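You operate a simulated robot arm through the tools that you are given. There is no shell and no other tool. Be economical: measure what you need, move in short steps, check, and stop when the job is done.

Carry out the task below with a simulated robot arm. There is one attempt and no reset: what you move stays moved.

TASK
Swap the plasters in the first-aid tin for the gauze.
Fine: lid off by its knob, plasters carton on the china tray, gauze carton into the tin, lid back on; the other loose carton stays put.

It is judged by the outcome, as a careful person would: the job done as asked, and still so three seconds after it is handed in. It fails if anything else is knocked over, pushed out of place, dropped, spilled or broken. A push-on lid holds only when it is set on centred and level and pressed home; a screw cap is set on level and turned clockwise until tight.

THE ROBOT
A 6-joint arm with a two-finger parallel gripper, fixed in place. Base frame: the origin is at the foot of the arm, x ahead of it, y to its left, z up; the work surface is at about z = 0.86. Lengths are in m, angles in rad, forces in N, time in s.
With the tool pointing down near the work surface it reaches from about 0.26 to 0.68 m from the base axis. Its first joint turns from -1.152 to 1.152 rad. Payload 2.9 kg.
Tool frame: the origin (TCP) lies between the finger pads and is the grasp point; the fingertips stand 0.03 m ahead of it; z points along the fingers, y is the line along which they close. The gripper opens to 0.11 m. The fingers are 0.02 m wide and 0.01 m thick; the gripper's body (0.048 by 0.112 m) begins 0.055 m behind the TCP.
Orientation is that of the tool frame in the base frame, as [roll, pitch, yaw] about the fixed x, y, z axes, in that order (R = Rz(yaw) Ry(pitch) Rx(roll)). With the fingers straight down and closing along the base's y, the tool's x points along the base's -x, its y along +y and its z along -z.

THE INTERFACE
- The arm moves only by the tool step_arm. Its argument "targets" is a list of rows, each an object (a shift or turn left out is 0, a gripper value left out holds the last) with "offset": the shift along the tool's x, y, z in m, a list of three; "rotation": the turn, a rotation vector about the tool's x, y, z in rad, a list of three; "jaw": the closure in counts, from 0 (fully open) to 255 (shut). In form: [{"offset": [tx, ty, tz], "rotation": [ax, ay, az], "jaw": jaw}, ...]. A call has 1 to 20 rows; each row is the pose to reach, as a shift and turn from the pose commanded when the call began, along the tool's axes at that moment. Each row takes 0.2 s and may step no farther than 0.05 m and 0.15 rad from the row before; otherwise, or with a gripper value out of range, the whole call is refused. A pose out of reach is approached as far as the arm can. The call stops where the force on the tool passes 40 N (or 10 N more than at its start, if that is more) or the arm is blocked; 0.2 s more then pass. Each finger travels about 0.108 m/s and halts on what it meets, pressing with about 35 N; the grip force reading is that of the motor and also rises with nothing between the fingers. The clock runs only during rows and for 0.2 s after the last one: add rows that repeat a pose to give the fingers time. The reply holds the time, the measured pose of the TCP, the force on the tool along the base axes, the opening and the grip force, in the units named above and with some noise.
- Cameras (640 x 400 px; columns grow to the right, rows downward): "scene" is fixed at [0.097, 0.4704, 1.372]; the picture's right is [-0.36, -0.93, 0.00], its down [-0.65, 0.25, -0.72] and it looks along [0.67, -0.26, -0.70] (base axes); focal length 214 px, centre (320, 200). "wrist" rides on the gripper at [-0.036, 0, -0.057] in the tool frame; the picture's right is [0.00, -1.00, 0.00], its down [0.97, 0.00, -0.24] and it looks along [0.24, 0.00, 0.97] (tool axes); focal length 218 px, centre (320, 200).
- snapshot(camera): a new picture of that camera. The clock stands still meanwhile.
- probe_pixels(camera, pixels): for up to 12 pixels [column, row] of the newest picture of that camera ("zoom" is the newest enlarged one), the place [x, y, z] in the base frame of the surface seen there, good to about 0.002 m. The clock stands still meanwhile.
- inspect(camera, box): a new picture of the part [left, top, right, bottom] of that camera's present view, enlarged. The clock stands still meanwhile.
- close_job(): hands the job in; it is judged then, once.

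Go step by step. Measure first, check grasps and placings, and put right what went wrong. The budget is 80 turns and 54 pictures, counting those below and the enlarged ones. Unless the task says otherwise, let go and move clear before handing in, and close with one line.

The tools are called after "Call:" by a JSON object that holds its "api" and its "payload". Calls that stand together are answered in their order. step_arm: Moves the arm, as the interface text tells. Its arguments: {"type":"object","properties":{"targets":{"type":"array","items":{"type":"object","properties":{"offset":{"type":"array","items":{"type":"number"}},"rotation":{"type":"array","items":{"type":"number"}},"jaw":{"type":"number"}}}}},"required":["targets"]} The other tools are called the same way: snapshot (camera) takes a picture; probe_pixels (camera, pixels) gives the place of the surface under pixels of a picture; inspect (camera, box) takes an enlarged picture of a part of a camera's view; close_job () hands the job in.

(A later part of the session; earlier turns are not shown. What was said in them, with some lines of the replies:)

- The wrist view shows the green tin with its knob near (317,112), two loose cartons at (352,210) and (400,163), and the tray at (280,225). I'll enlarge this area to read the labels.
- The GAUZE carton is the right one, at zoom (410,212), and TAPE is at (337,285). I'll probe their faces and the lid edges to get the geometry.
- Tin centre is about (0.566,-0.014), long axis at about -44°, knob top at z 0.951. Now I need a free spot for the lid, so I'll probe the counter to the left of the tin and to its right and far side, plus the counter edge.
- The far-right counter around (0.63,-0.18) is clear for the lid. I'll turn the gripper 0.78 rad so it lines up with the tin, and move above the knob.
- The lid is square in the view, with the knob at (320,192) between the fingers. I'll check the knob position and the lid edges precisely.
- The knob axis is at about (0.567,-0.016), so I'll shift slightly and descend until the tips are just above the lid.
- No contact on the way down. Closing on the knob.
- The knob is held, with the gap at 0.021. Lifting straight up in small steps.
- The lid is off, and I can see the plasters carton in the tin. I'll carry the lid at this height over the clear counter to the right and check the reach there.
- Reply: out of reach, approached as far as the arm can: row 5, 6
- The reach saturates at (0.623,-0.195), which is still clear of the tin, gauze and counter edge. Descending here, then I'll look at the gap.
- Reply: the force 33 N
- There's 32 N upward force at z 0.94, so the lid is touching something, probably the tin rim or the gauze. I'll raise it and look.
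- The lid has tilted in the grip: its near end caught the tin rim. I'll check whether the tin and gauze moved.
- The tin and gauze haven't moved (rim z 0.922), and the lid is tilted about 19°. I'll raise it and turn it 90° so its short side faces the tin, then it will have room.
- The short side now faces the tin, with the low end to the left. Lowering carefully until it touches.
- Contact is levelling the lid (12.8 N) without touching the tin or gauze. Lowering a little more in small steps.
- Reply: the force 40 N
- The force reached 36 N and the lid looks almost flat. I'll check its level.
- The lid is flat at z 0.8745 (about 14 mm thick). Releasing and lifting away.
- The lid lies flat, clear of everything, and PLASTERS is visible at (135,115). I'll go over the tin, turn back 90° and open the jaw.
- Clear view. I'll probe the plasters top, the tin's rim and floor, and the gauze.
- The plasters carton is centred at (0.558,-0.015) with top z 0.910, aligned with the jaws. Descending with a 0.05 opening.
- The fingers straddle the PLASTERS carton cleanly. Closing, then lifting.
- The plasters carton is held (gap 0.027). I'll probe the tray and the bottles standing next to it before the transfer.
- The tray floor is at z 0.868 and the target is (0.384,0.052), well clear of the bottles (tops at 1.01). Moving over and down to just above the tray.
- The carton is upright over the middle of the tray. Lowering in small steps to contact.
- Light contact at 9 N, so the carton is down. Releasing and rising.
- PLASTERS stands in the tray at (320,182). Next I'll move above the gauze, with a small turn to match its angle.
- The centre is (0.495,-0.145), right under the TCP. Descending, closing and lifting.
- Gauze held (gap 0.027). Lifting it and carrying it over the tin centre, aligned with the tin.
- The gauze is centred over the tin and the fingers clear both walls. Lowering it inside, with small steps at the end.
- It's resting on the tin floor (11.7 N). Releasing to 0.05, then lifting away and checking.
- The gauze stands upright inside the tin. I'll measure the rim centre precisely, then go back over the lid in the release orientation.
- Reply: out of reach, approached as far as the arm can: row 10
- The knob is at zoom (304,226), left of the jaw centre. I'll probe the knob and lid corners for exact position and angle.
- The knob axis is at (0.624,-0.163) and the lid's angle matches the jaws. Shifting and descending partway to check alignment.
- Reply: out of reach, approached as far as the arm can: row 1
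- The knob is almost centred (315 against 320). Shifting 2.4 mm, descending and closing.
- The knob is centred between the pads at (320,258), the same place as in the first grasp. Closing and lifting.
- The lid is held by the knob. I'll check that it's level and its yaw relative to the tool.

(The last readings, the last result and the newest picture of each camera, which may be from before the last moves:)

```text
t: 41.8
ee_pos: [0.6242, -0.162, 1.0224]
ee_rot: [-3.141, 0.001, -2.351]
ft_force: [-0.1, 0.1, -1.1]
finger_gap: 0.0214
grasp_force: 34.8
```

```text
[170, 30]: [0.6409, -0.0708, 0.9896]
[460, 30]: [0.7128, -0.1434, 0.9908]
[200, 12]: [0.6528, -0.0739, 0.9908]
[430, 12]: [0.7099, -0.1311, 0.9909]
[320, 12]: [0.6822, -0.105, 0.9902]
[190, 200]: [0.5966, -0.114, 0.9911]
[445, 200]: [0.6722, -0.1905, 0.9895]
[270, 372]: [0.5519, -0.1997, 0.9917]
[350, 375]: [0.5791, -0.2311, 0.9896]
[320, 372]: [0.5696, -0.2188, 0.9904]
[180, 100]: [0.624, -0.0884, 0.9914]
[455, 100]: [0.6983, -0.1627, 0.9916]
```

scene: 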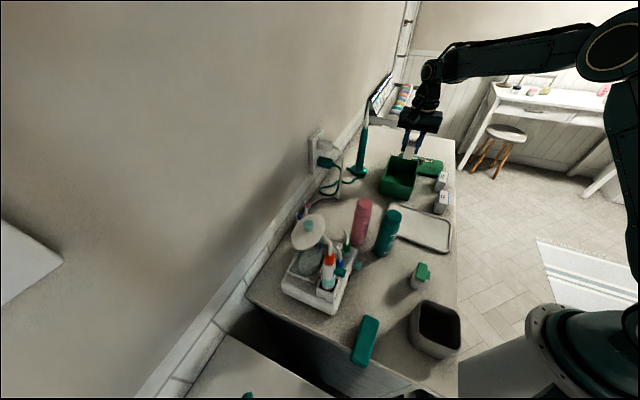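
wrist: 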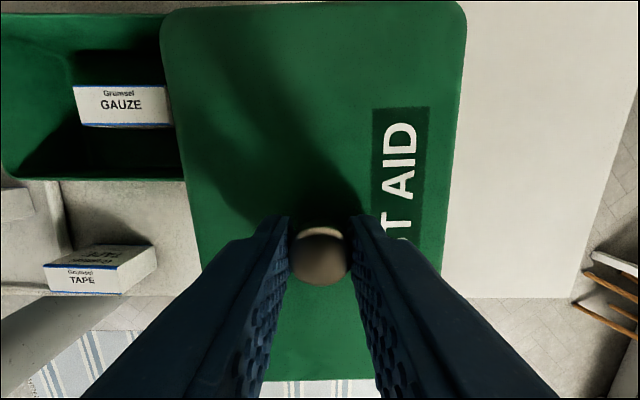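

The lid is level (z 0.990–0.991). I'll zoom in to read the yaw of its edges accurately.

Call:
{"api": "inspect", "payload": {"camera": "wrist", "box": [140, 0, 300, 100]}}

Call:
{"api": "inspect", "payload": {"camera": "wrist", "box": [360, 0, 520, 100]}}

Call:
{"api": "inspect", "payload": {"camera": "wrist", "box": [140, 180, 300, 280]}}

Call:
{"api": "inspect", "payload": {"camera": "wrist", "box": [360, 180, 520, 280]}}

```text
4.00 times, centred on (220, 50) of wrist
```

zoom: 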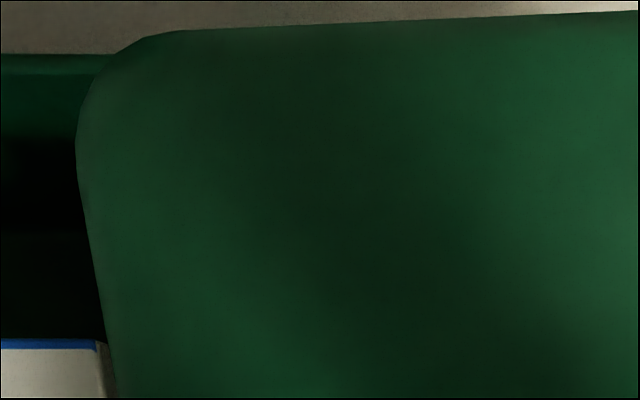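

```text
4.00 times, centred on (440, 50) of wrist
```

zoom: 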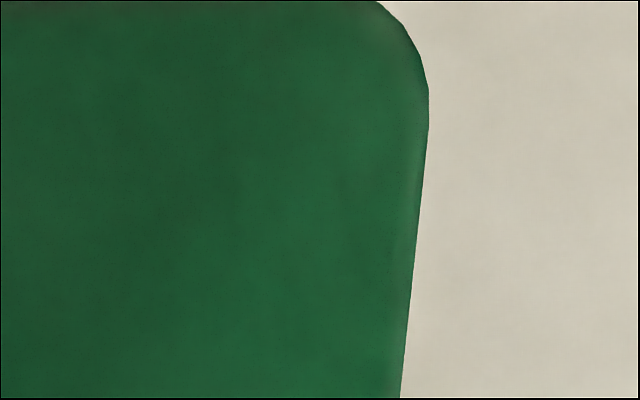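

```text
4.00 times, centred on (220, 230) of wrist
```

zoom: 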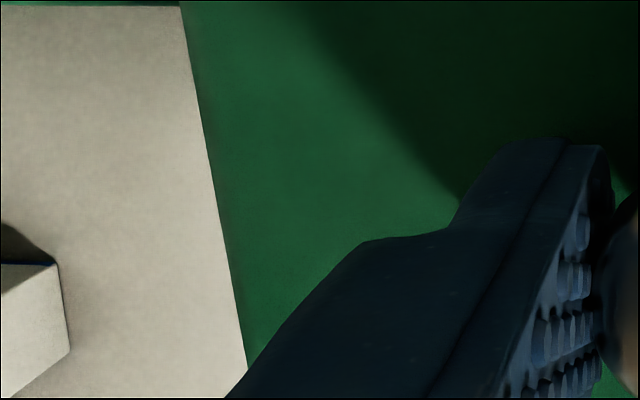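

```text
4.00 times, centred on (440, 230) of wrist
```

zoom: 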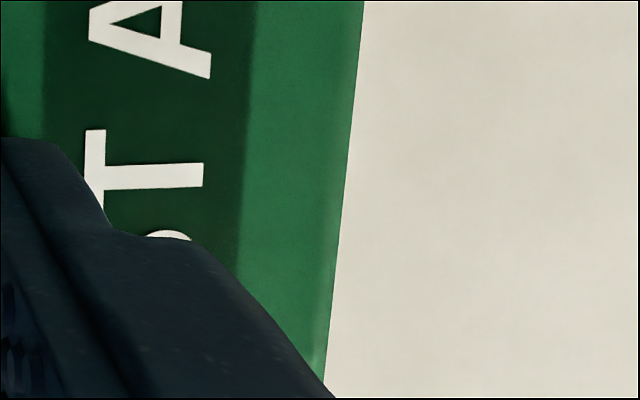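

The lid is level but turned about 0.035 rad in the grip compared with the first grasp. I'll carry it over the tin and rotate by 1.606 rad to correct that.

Call:
{"api": "step_arm", "payload": {"targets": [{"offset": [-0.006, 0.014, -0.01], "rotation": [0, 0, 0.14]}, {"offset": [-0.012, 0.028, -0.01], "rotation": [0, 0, 0.28]}, {"offset": [-0.019, 0.043, -0.01], "rotation": [0, 0, 0.42]}, {"offset": [-0.025, 0.057, -0.01], "rotation": [0, 0, 0.56]}, {"offset": [-0.031, 0.072, -0.01], "rotation": [0, 0, 0.7]}, {"offset": [-0.038, 0.087, -0.01], "rotation": [0, 0, 0.84]}, {"offset": [-0.044, 0.101, -0.01], "rotation": [0, 0, 0.98]}, {"offset": [-0.051, 0.116, -0.01], "rotation": [0, 0, 1.12]}, {"offset": [-0.057, 0.13, -0.01], "rotation": [0, 0, 1.26]}, {"offset": [-0.063, 0.1443, -0.01], "rotation": [0, 0, 1.4]}, {"offset": [-0.063, 0.1443, -0.01], "rotation": [0, 0, 1.52]}, {"offset": [-0.063, 0.1443, -0.01], "rotation": [0, 0, 1.606]}, {"offset": [-0.063, 0.1443, -0.01], "rotation": [0, 0, 1.606]}]}}

Call:
{"api": "snapshot", "payload": {"camera": "wrist"}}

```text
t: 44.6
ee_pos: [0.5657, -0.0165, 1.0343]
ee_rot: [-3.141, 0.001, 2.324]
ft_force: [-0.6, -0.1, -0.1]
finger_gap: 0.0214
grasp_force: 34.6
```

```text
20 pictures are left
```

wrist: 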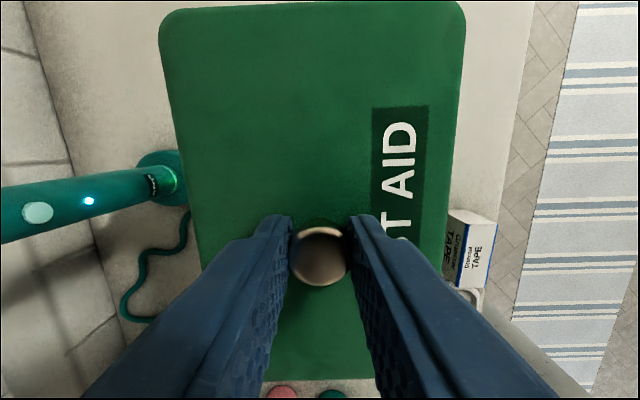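

The lid is now over the tin. Probing points just inside its edges to verify its pose against the tin (centre 0.5667,-0.0158, axis -45°).

Call:
{"api": "probe_pixels", "payload": {"camera": "wrist", "pixels": [[163, 50], [168, 75], [187, 180], [202, 262], [463, 50], [460, 75], [448, 180], [440, 250], [250, 8], [380, 6], [290, 375], [350, 377]]}}

```text
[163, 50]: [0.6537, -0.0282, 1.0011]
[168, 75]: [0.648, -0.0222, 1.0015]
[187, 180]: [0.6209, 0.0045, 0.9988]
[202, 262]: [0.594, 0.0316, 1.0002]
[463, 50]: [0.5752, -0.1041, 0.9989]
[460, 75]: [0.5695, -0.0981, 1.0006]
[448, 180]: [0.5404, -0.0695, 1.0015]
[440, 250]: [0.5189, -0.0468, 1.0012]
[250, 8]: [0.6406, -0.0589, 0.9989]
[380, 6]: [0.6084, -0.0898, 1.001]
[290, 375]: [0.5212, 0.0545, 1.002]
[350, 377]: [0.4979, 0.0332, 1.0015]
```

Lid angle is -45.2° and the long-axis centring is good; it sits about 2 mm short toward the wall side. I'll shift +2 mm along tool y and descend to just above the rim.

Call:
{"api": "step_arm", "payload": {"targets": [{"offset": [0, 0.002, 0.02]}, {"offset": [0, 0.002, 0.04]}, {"offset": [0, 0.002, 0.05]}, {"offset": [0, 0.002, 0.05]}]}}

Call:
{"api": "inspect", "payload": {"camera": "scene", "box": [360, 130, 440, 210]}}

```text
t: 45.6
ee_pos: [0.568, -0.0145, 0.9824]
ee_rot: [3.141, 0.001, 2.327]
ft_force: [0.4, -0.7, -0.7]
finger_gap: 0.0215
grasp_force: 34.7
```

```text
5.00 times, centred on (400, 170) of scene
```

zoom: 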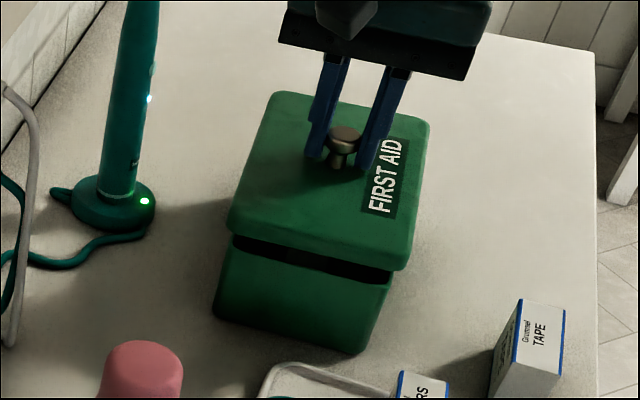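

The lid has an outside skirt and hovers squarely above the rim. One more pose check from the wrist before pushing on.

Call:
{"api": "snapshot", "payload": {"camera": "wrist"}}

Call:
{"api": "probe_pixels", "payload": {"camera": "wrist", "pixels": [[163, 50], [168, 75], [187, 180], [202, 262], [463, 50], [460, 75], [448, 180], [440, 250], [250, 8], [380, 6], [290, 375], [350, 377]]}}

```text
18 pictures are left
```

wrist: 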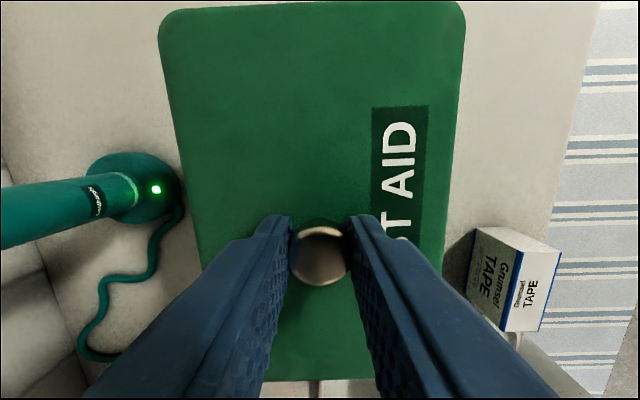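

```text
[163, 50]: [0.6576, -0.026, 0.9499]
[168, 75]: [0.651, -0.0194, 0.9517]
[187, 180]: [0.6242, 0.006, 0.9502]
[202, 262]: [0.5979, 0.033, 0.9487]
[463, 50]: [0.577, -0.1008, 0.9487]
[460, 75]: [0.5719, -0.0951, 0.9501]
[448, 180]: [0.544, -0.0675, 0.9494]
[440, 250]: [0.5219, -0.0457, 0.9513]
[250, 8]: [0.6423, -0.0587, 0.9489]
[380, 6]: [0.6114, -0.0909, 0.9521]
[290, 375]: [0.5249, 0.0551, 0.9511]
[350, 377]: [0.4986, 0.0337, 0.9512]
```

The lid centre is within about 1 mm of target (n 0.3915 against 0.3905, t 0.413 against 0.4115). Trimming by 1 mm and lowering slowly.

Call:
{"api": "step_arm", "payload": {"targets": [{"offset": [0.001, -0.0007, 0.004]}, {"offset": [0.001, -0.0007, 0.008]}, {"offset": [0.001, -0.0007, 0.012]}, {"offset": [0.001, -0.0007, 0.015]}, {"offset": [0.001, -0.0007, 0.018]}, {"offset": [0.001, -0.0007, 0.02]}]}}

Call:
{"api": "inspect", "payload": {"camera": "scene", "box": [360, 130, 440, 210]}}

```text
t: 47.0
ee_pos: [0.5661, -0.0147, 0.9617]
ee_rot: [3.141, -0.001, 2.326]
ft_force: [-0.1, -0.5, -0.2]
finger_gap: 0.021
grasp_force: 35.0
```

```text
5.00 times, centred on (400, 170) of scene
```

zoom: 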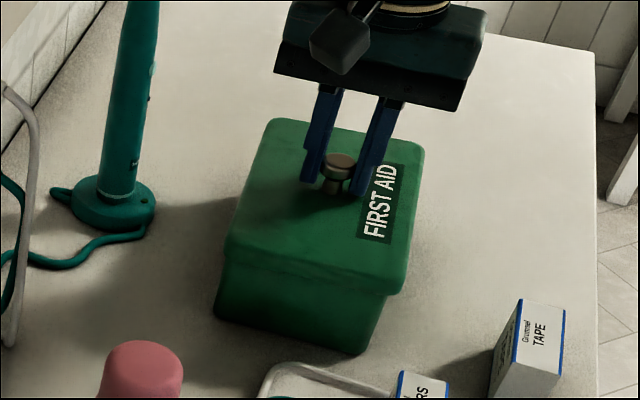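

The skirt slid over the rim with no force. Continuing down and pressing home.

Call:
{"api": "step_arm", "payload": {"targets": [{"offset": [0, 0, 0.001]}, {"offset": [0, 0, 0.002]}, {"offset": [0, 0, 0.003]}, {"offset": [0, 0, 0.004]}, {"offset": [0, 0, 0.005]}, {"offset": [0, 0, 0.006]}, {"offset": [0, 0, 0.007]}]}}

Call:
{"api": "snapshot", "payload": {"camera": "wrist"}}

Call:
{"api": "probe_pixels", "payload": {"camera": "wrist", "pixels": [[175, 50], [450, 50], [200, 200], [435, 200], [250, 12], [380, 12], [290, 370], [350, 370]]}}

```text
t: 48.6
ee_pos: [0.5651, -0.0163, 0.9602]
ee_rot: [3.139, 0.001, 2.325]
ft_force: [-8.6, -5.5, 23.9]
finger_gap: 0.0213
grasp_force: 34.9
```

```text
16 pictures are left
```

wrist: 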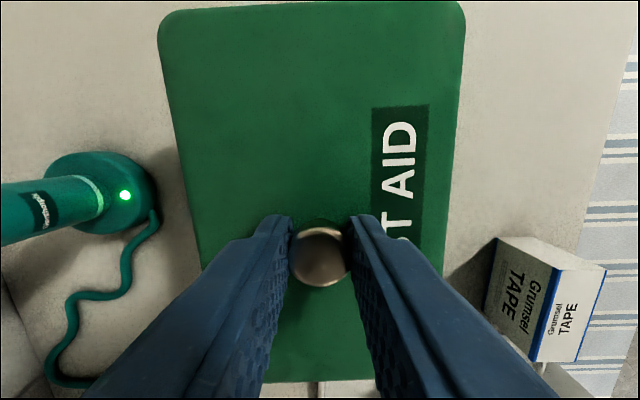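

```text
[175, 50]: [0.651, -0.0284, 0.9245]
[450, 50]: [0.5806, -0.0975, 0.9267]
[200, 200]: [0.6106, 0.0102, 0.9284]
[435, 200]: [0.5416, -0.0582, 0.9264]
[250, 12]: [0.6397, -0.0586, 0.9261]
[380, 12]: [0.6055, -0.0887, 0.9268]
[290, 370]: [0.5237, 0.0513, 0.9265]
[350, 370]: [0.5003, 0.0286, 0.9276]
```

The lid top reads 0.9265 all over, the original height, with 24 N on it. Pressing a bit harder to be sure it's home.

Call:
{"api": "step_arm", "payload": {"targets": [{"offset": [0, 0, 0.002]}, {"offset": [0, 0, 0.004]}, {"offset": [0, 0, 0.006]}, {"offset": [0, 0, 0.008]}]}}

```text
t: 49.0
ee_pos: [0.5641, -0.0166, 0.9593]
ee_rot: [3.139, 0.003, 2.323]
ft_force: [-0.7, -0.1, 2.4]
finger_gap: 0.0212
grasp_force: 34.6
stopped in row 2: the force on the tool passed its limit (the readings are from after the stop); the commanded pose is now the measured one
```

The press reached the 40 N limit with the lid home. Releasing slowly and rising.

Call:
{"api": "step_arm", "payload": {"targets": [{"jaw": 220}, {"jaw": 180}, {"jaw": 139}, {"jaw": 139}, {"offset": [0, 0, -0.03]}, {"offset": [0, 0, -0.07]}, {"offset": [0, 0, -0.11]}]}}

Call:
{"api": "snapshot", "payload": {"camera": "wrist"}}

Call:
{"api": "probe_pixels", "payload": {"camera": "wrist", "pixels": [[262, 100], [378, 100], [268, 240], [370, 240], [320, 92], [320, 255], [320, 185]]}}

Call:
{"api": "inspect", "payload": {"camera": "scene", "box": [350, 120, 470, 270]}}

```text
t: 50.6
ee_pos: [0.5646, -0.0155, 1.0686]
ee_rot: [3.139, 0.003, 2.325]
ft_force: [0.3, 0.4, 0.1]
finger_gap: 0.0499
grasp_force: 0.0
```

```text
15 pictures are left
```

wrist: 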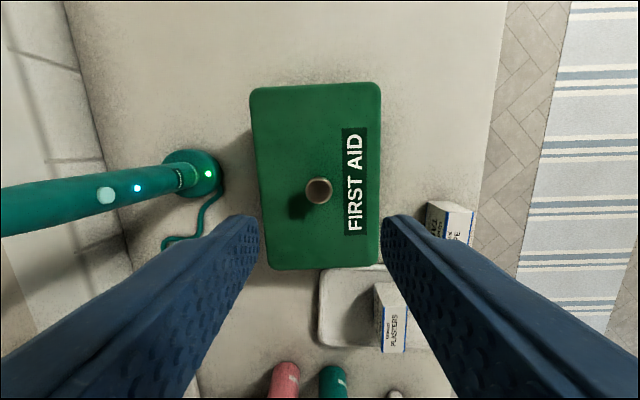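

```text
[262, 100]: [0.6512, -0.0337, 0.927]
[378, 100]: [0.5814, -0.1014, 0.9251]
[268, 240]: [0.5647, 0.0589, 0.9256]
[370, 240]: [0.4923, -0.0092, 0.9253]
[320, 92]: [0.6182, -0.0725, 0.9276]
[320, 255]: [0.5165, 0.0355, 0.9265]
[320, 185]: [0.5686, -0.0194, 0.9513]
```

```text
2.67 times, centred on (410, 195) of scene
```

zoom: 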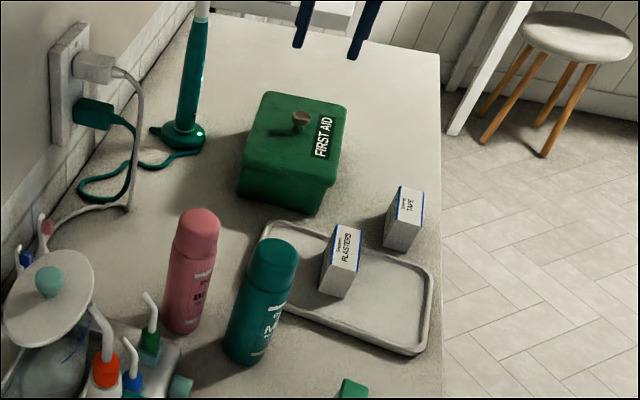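

The lid is seated level at its original height (0.925–0.927), PLASTERS stands on the tray, TAPE is where it was, and the arm is clear. Handing in.

Call:
{"api": "close_job", "payload": {}}

```text
The job is handed in.
```

The plasters are on the china tray, the gauze is in the first-aid tin with its lid pressed back on level, and the tape carton was not moved; while I was setting the lid aside it caught the tin rim once and tilted in the grip, but the tin and gauze did not move.
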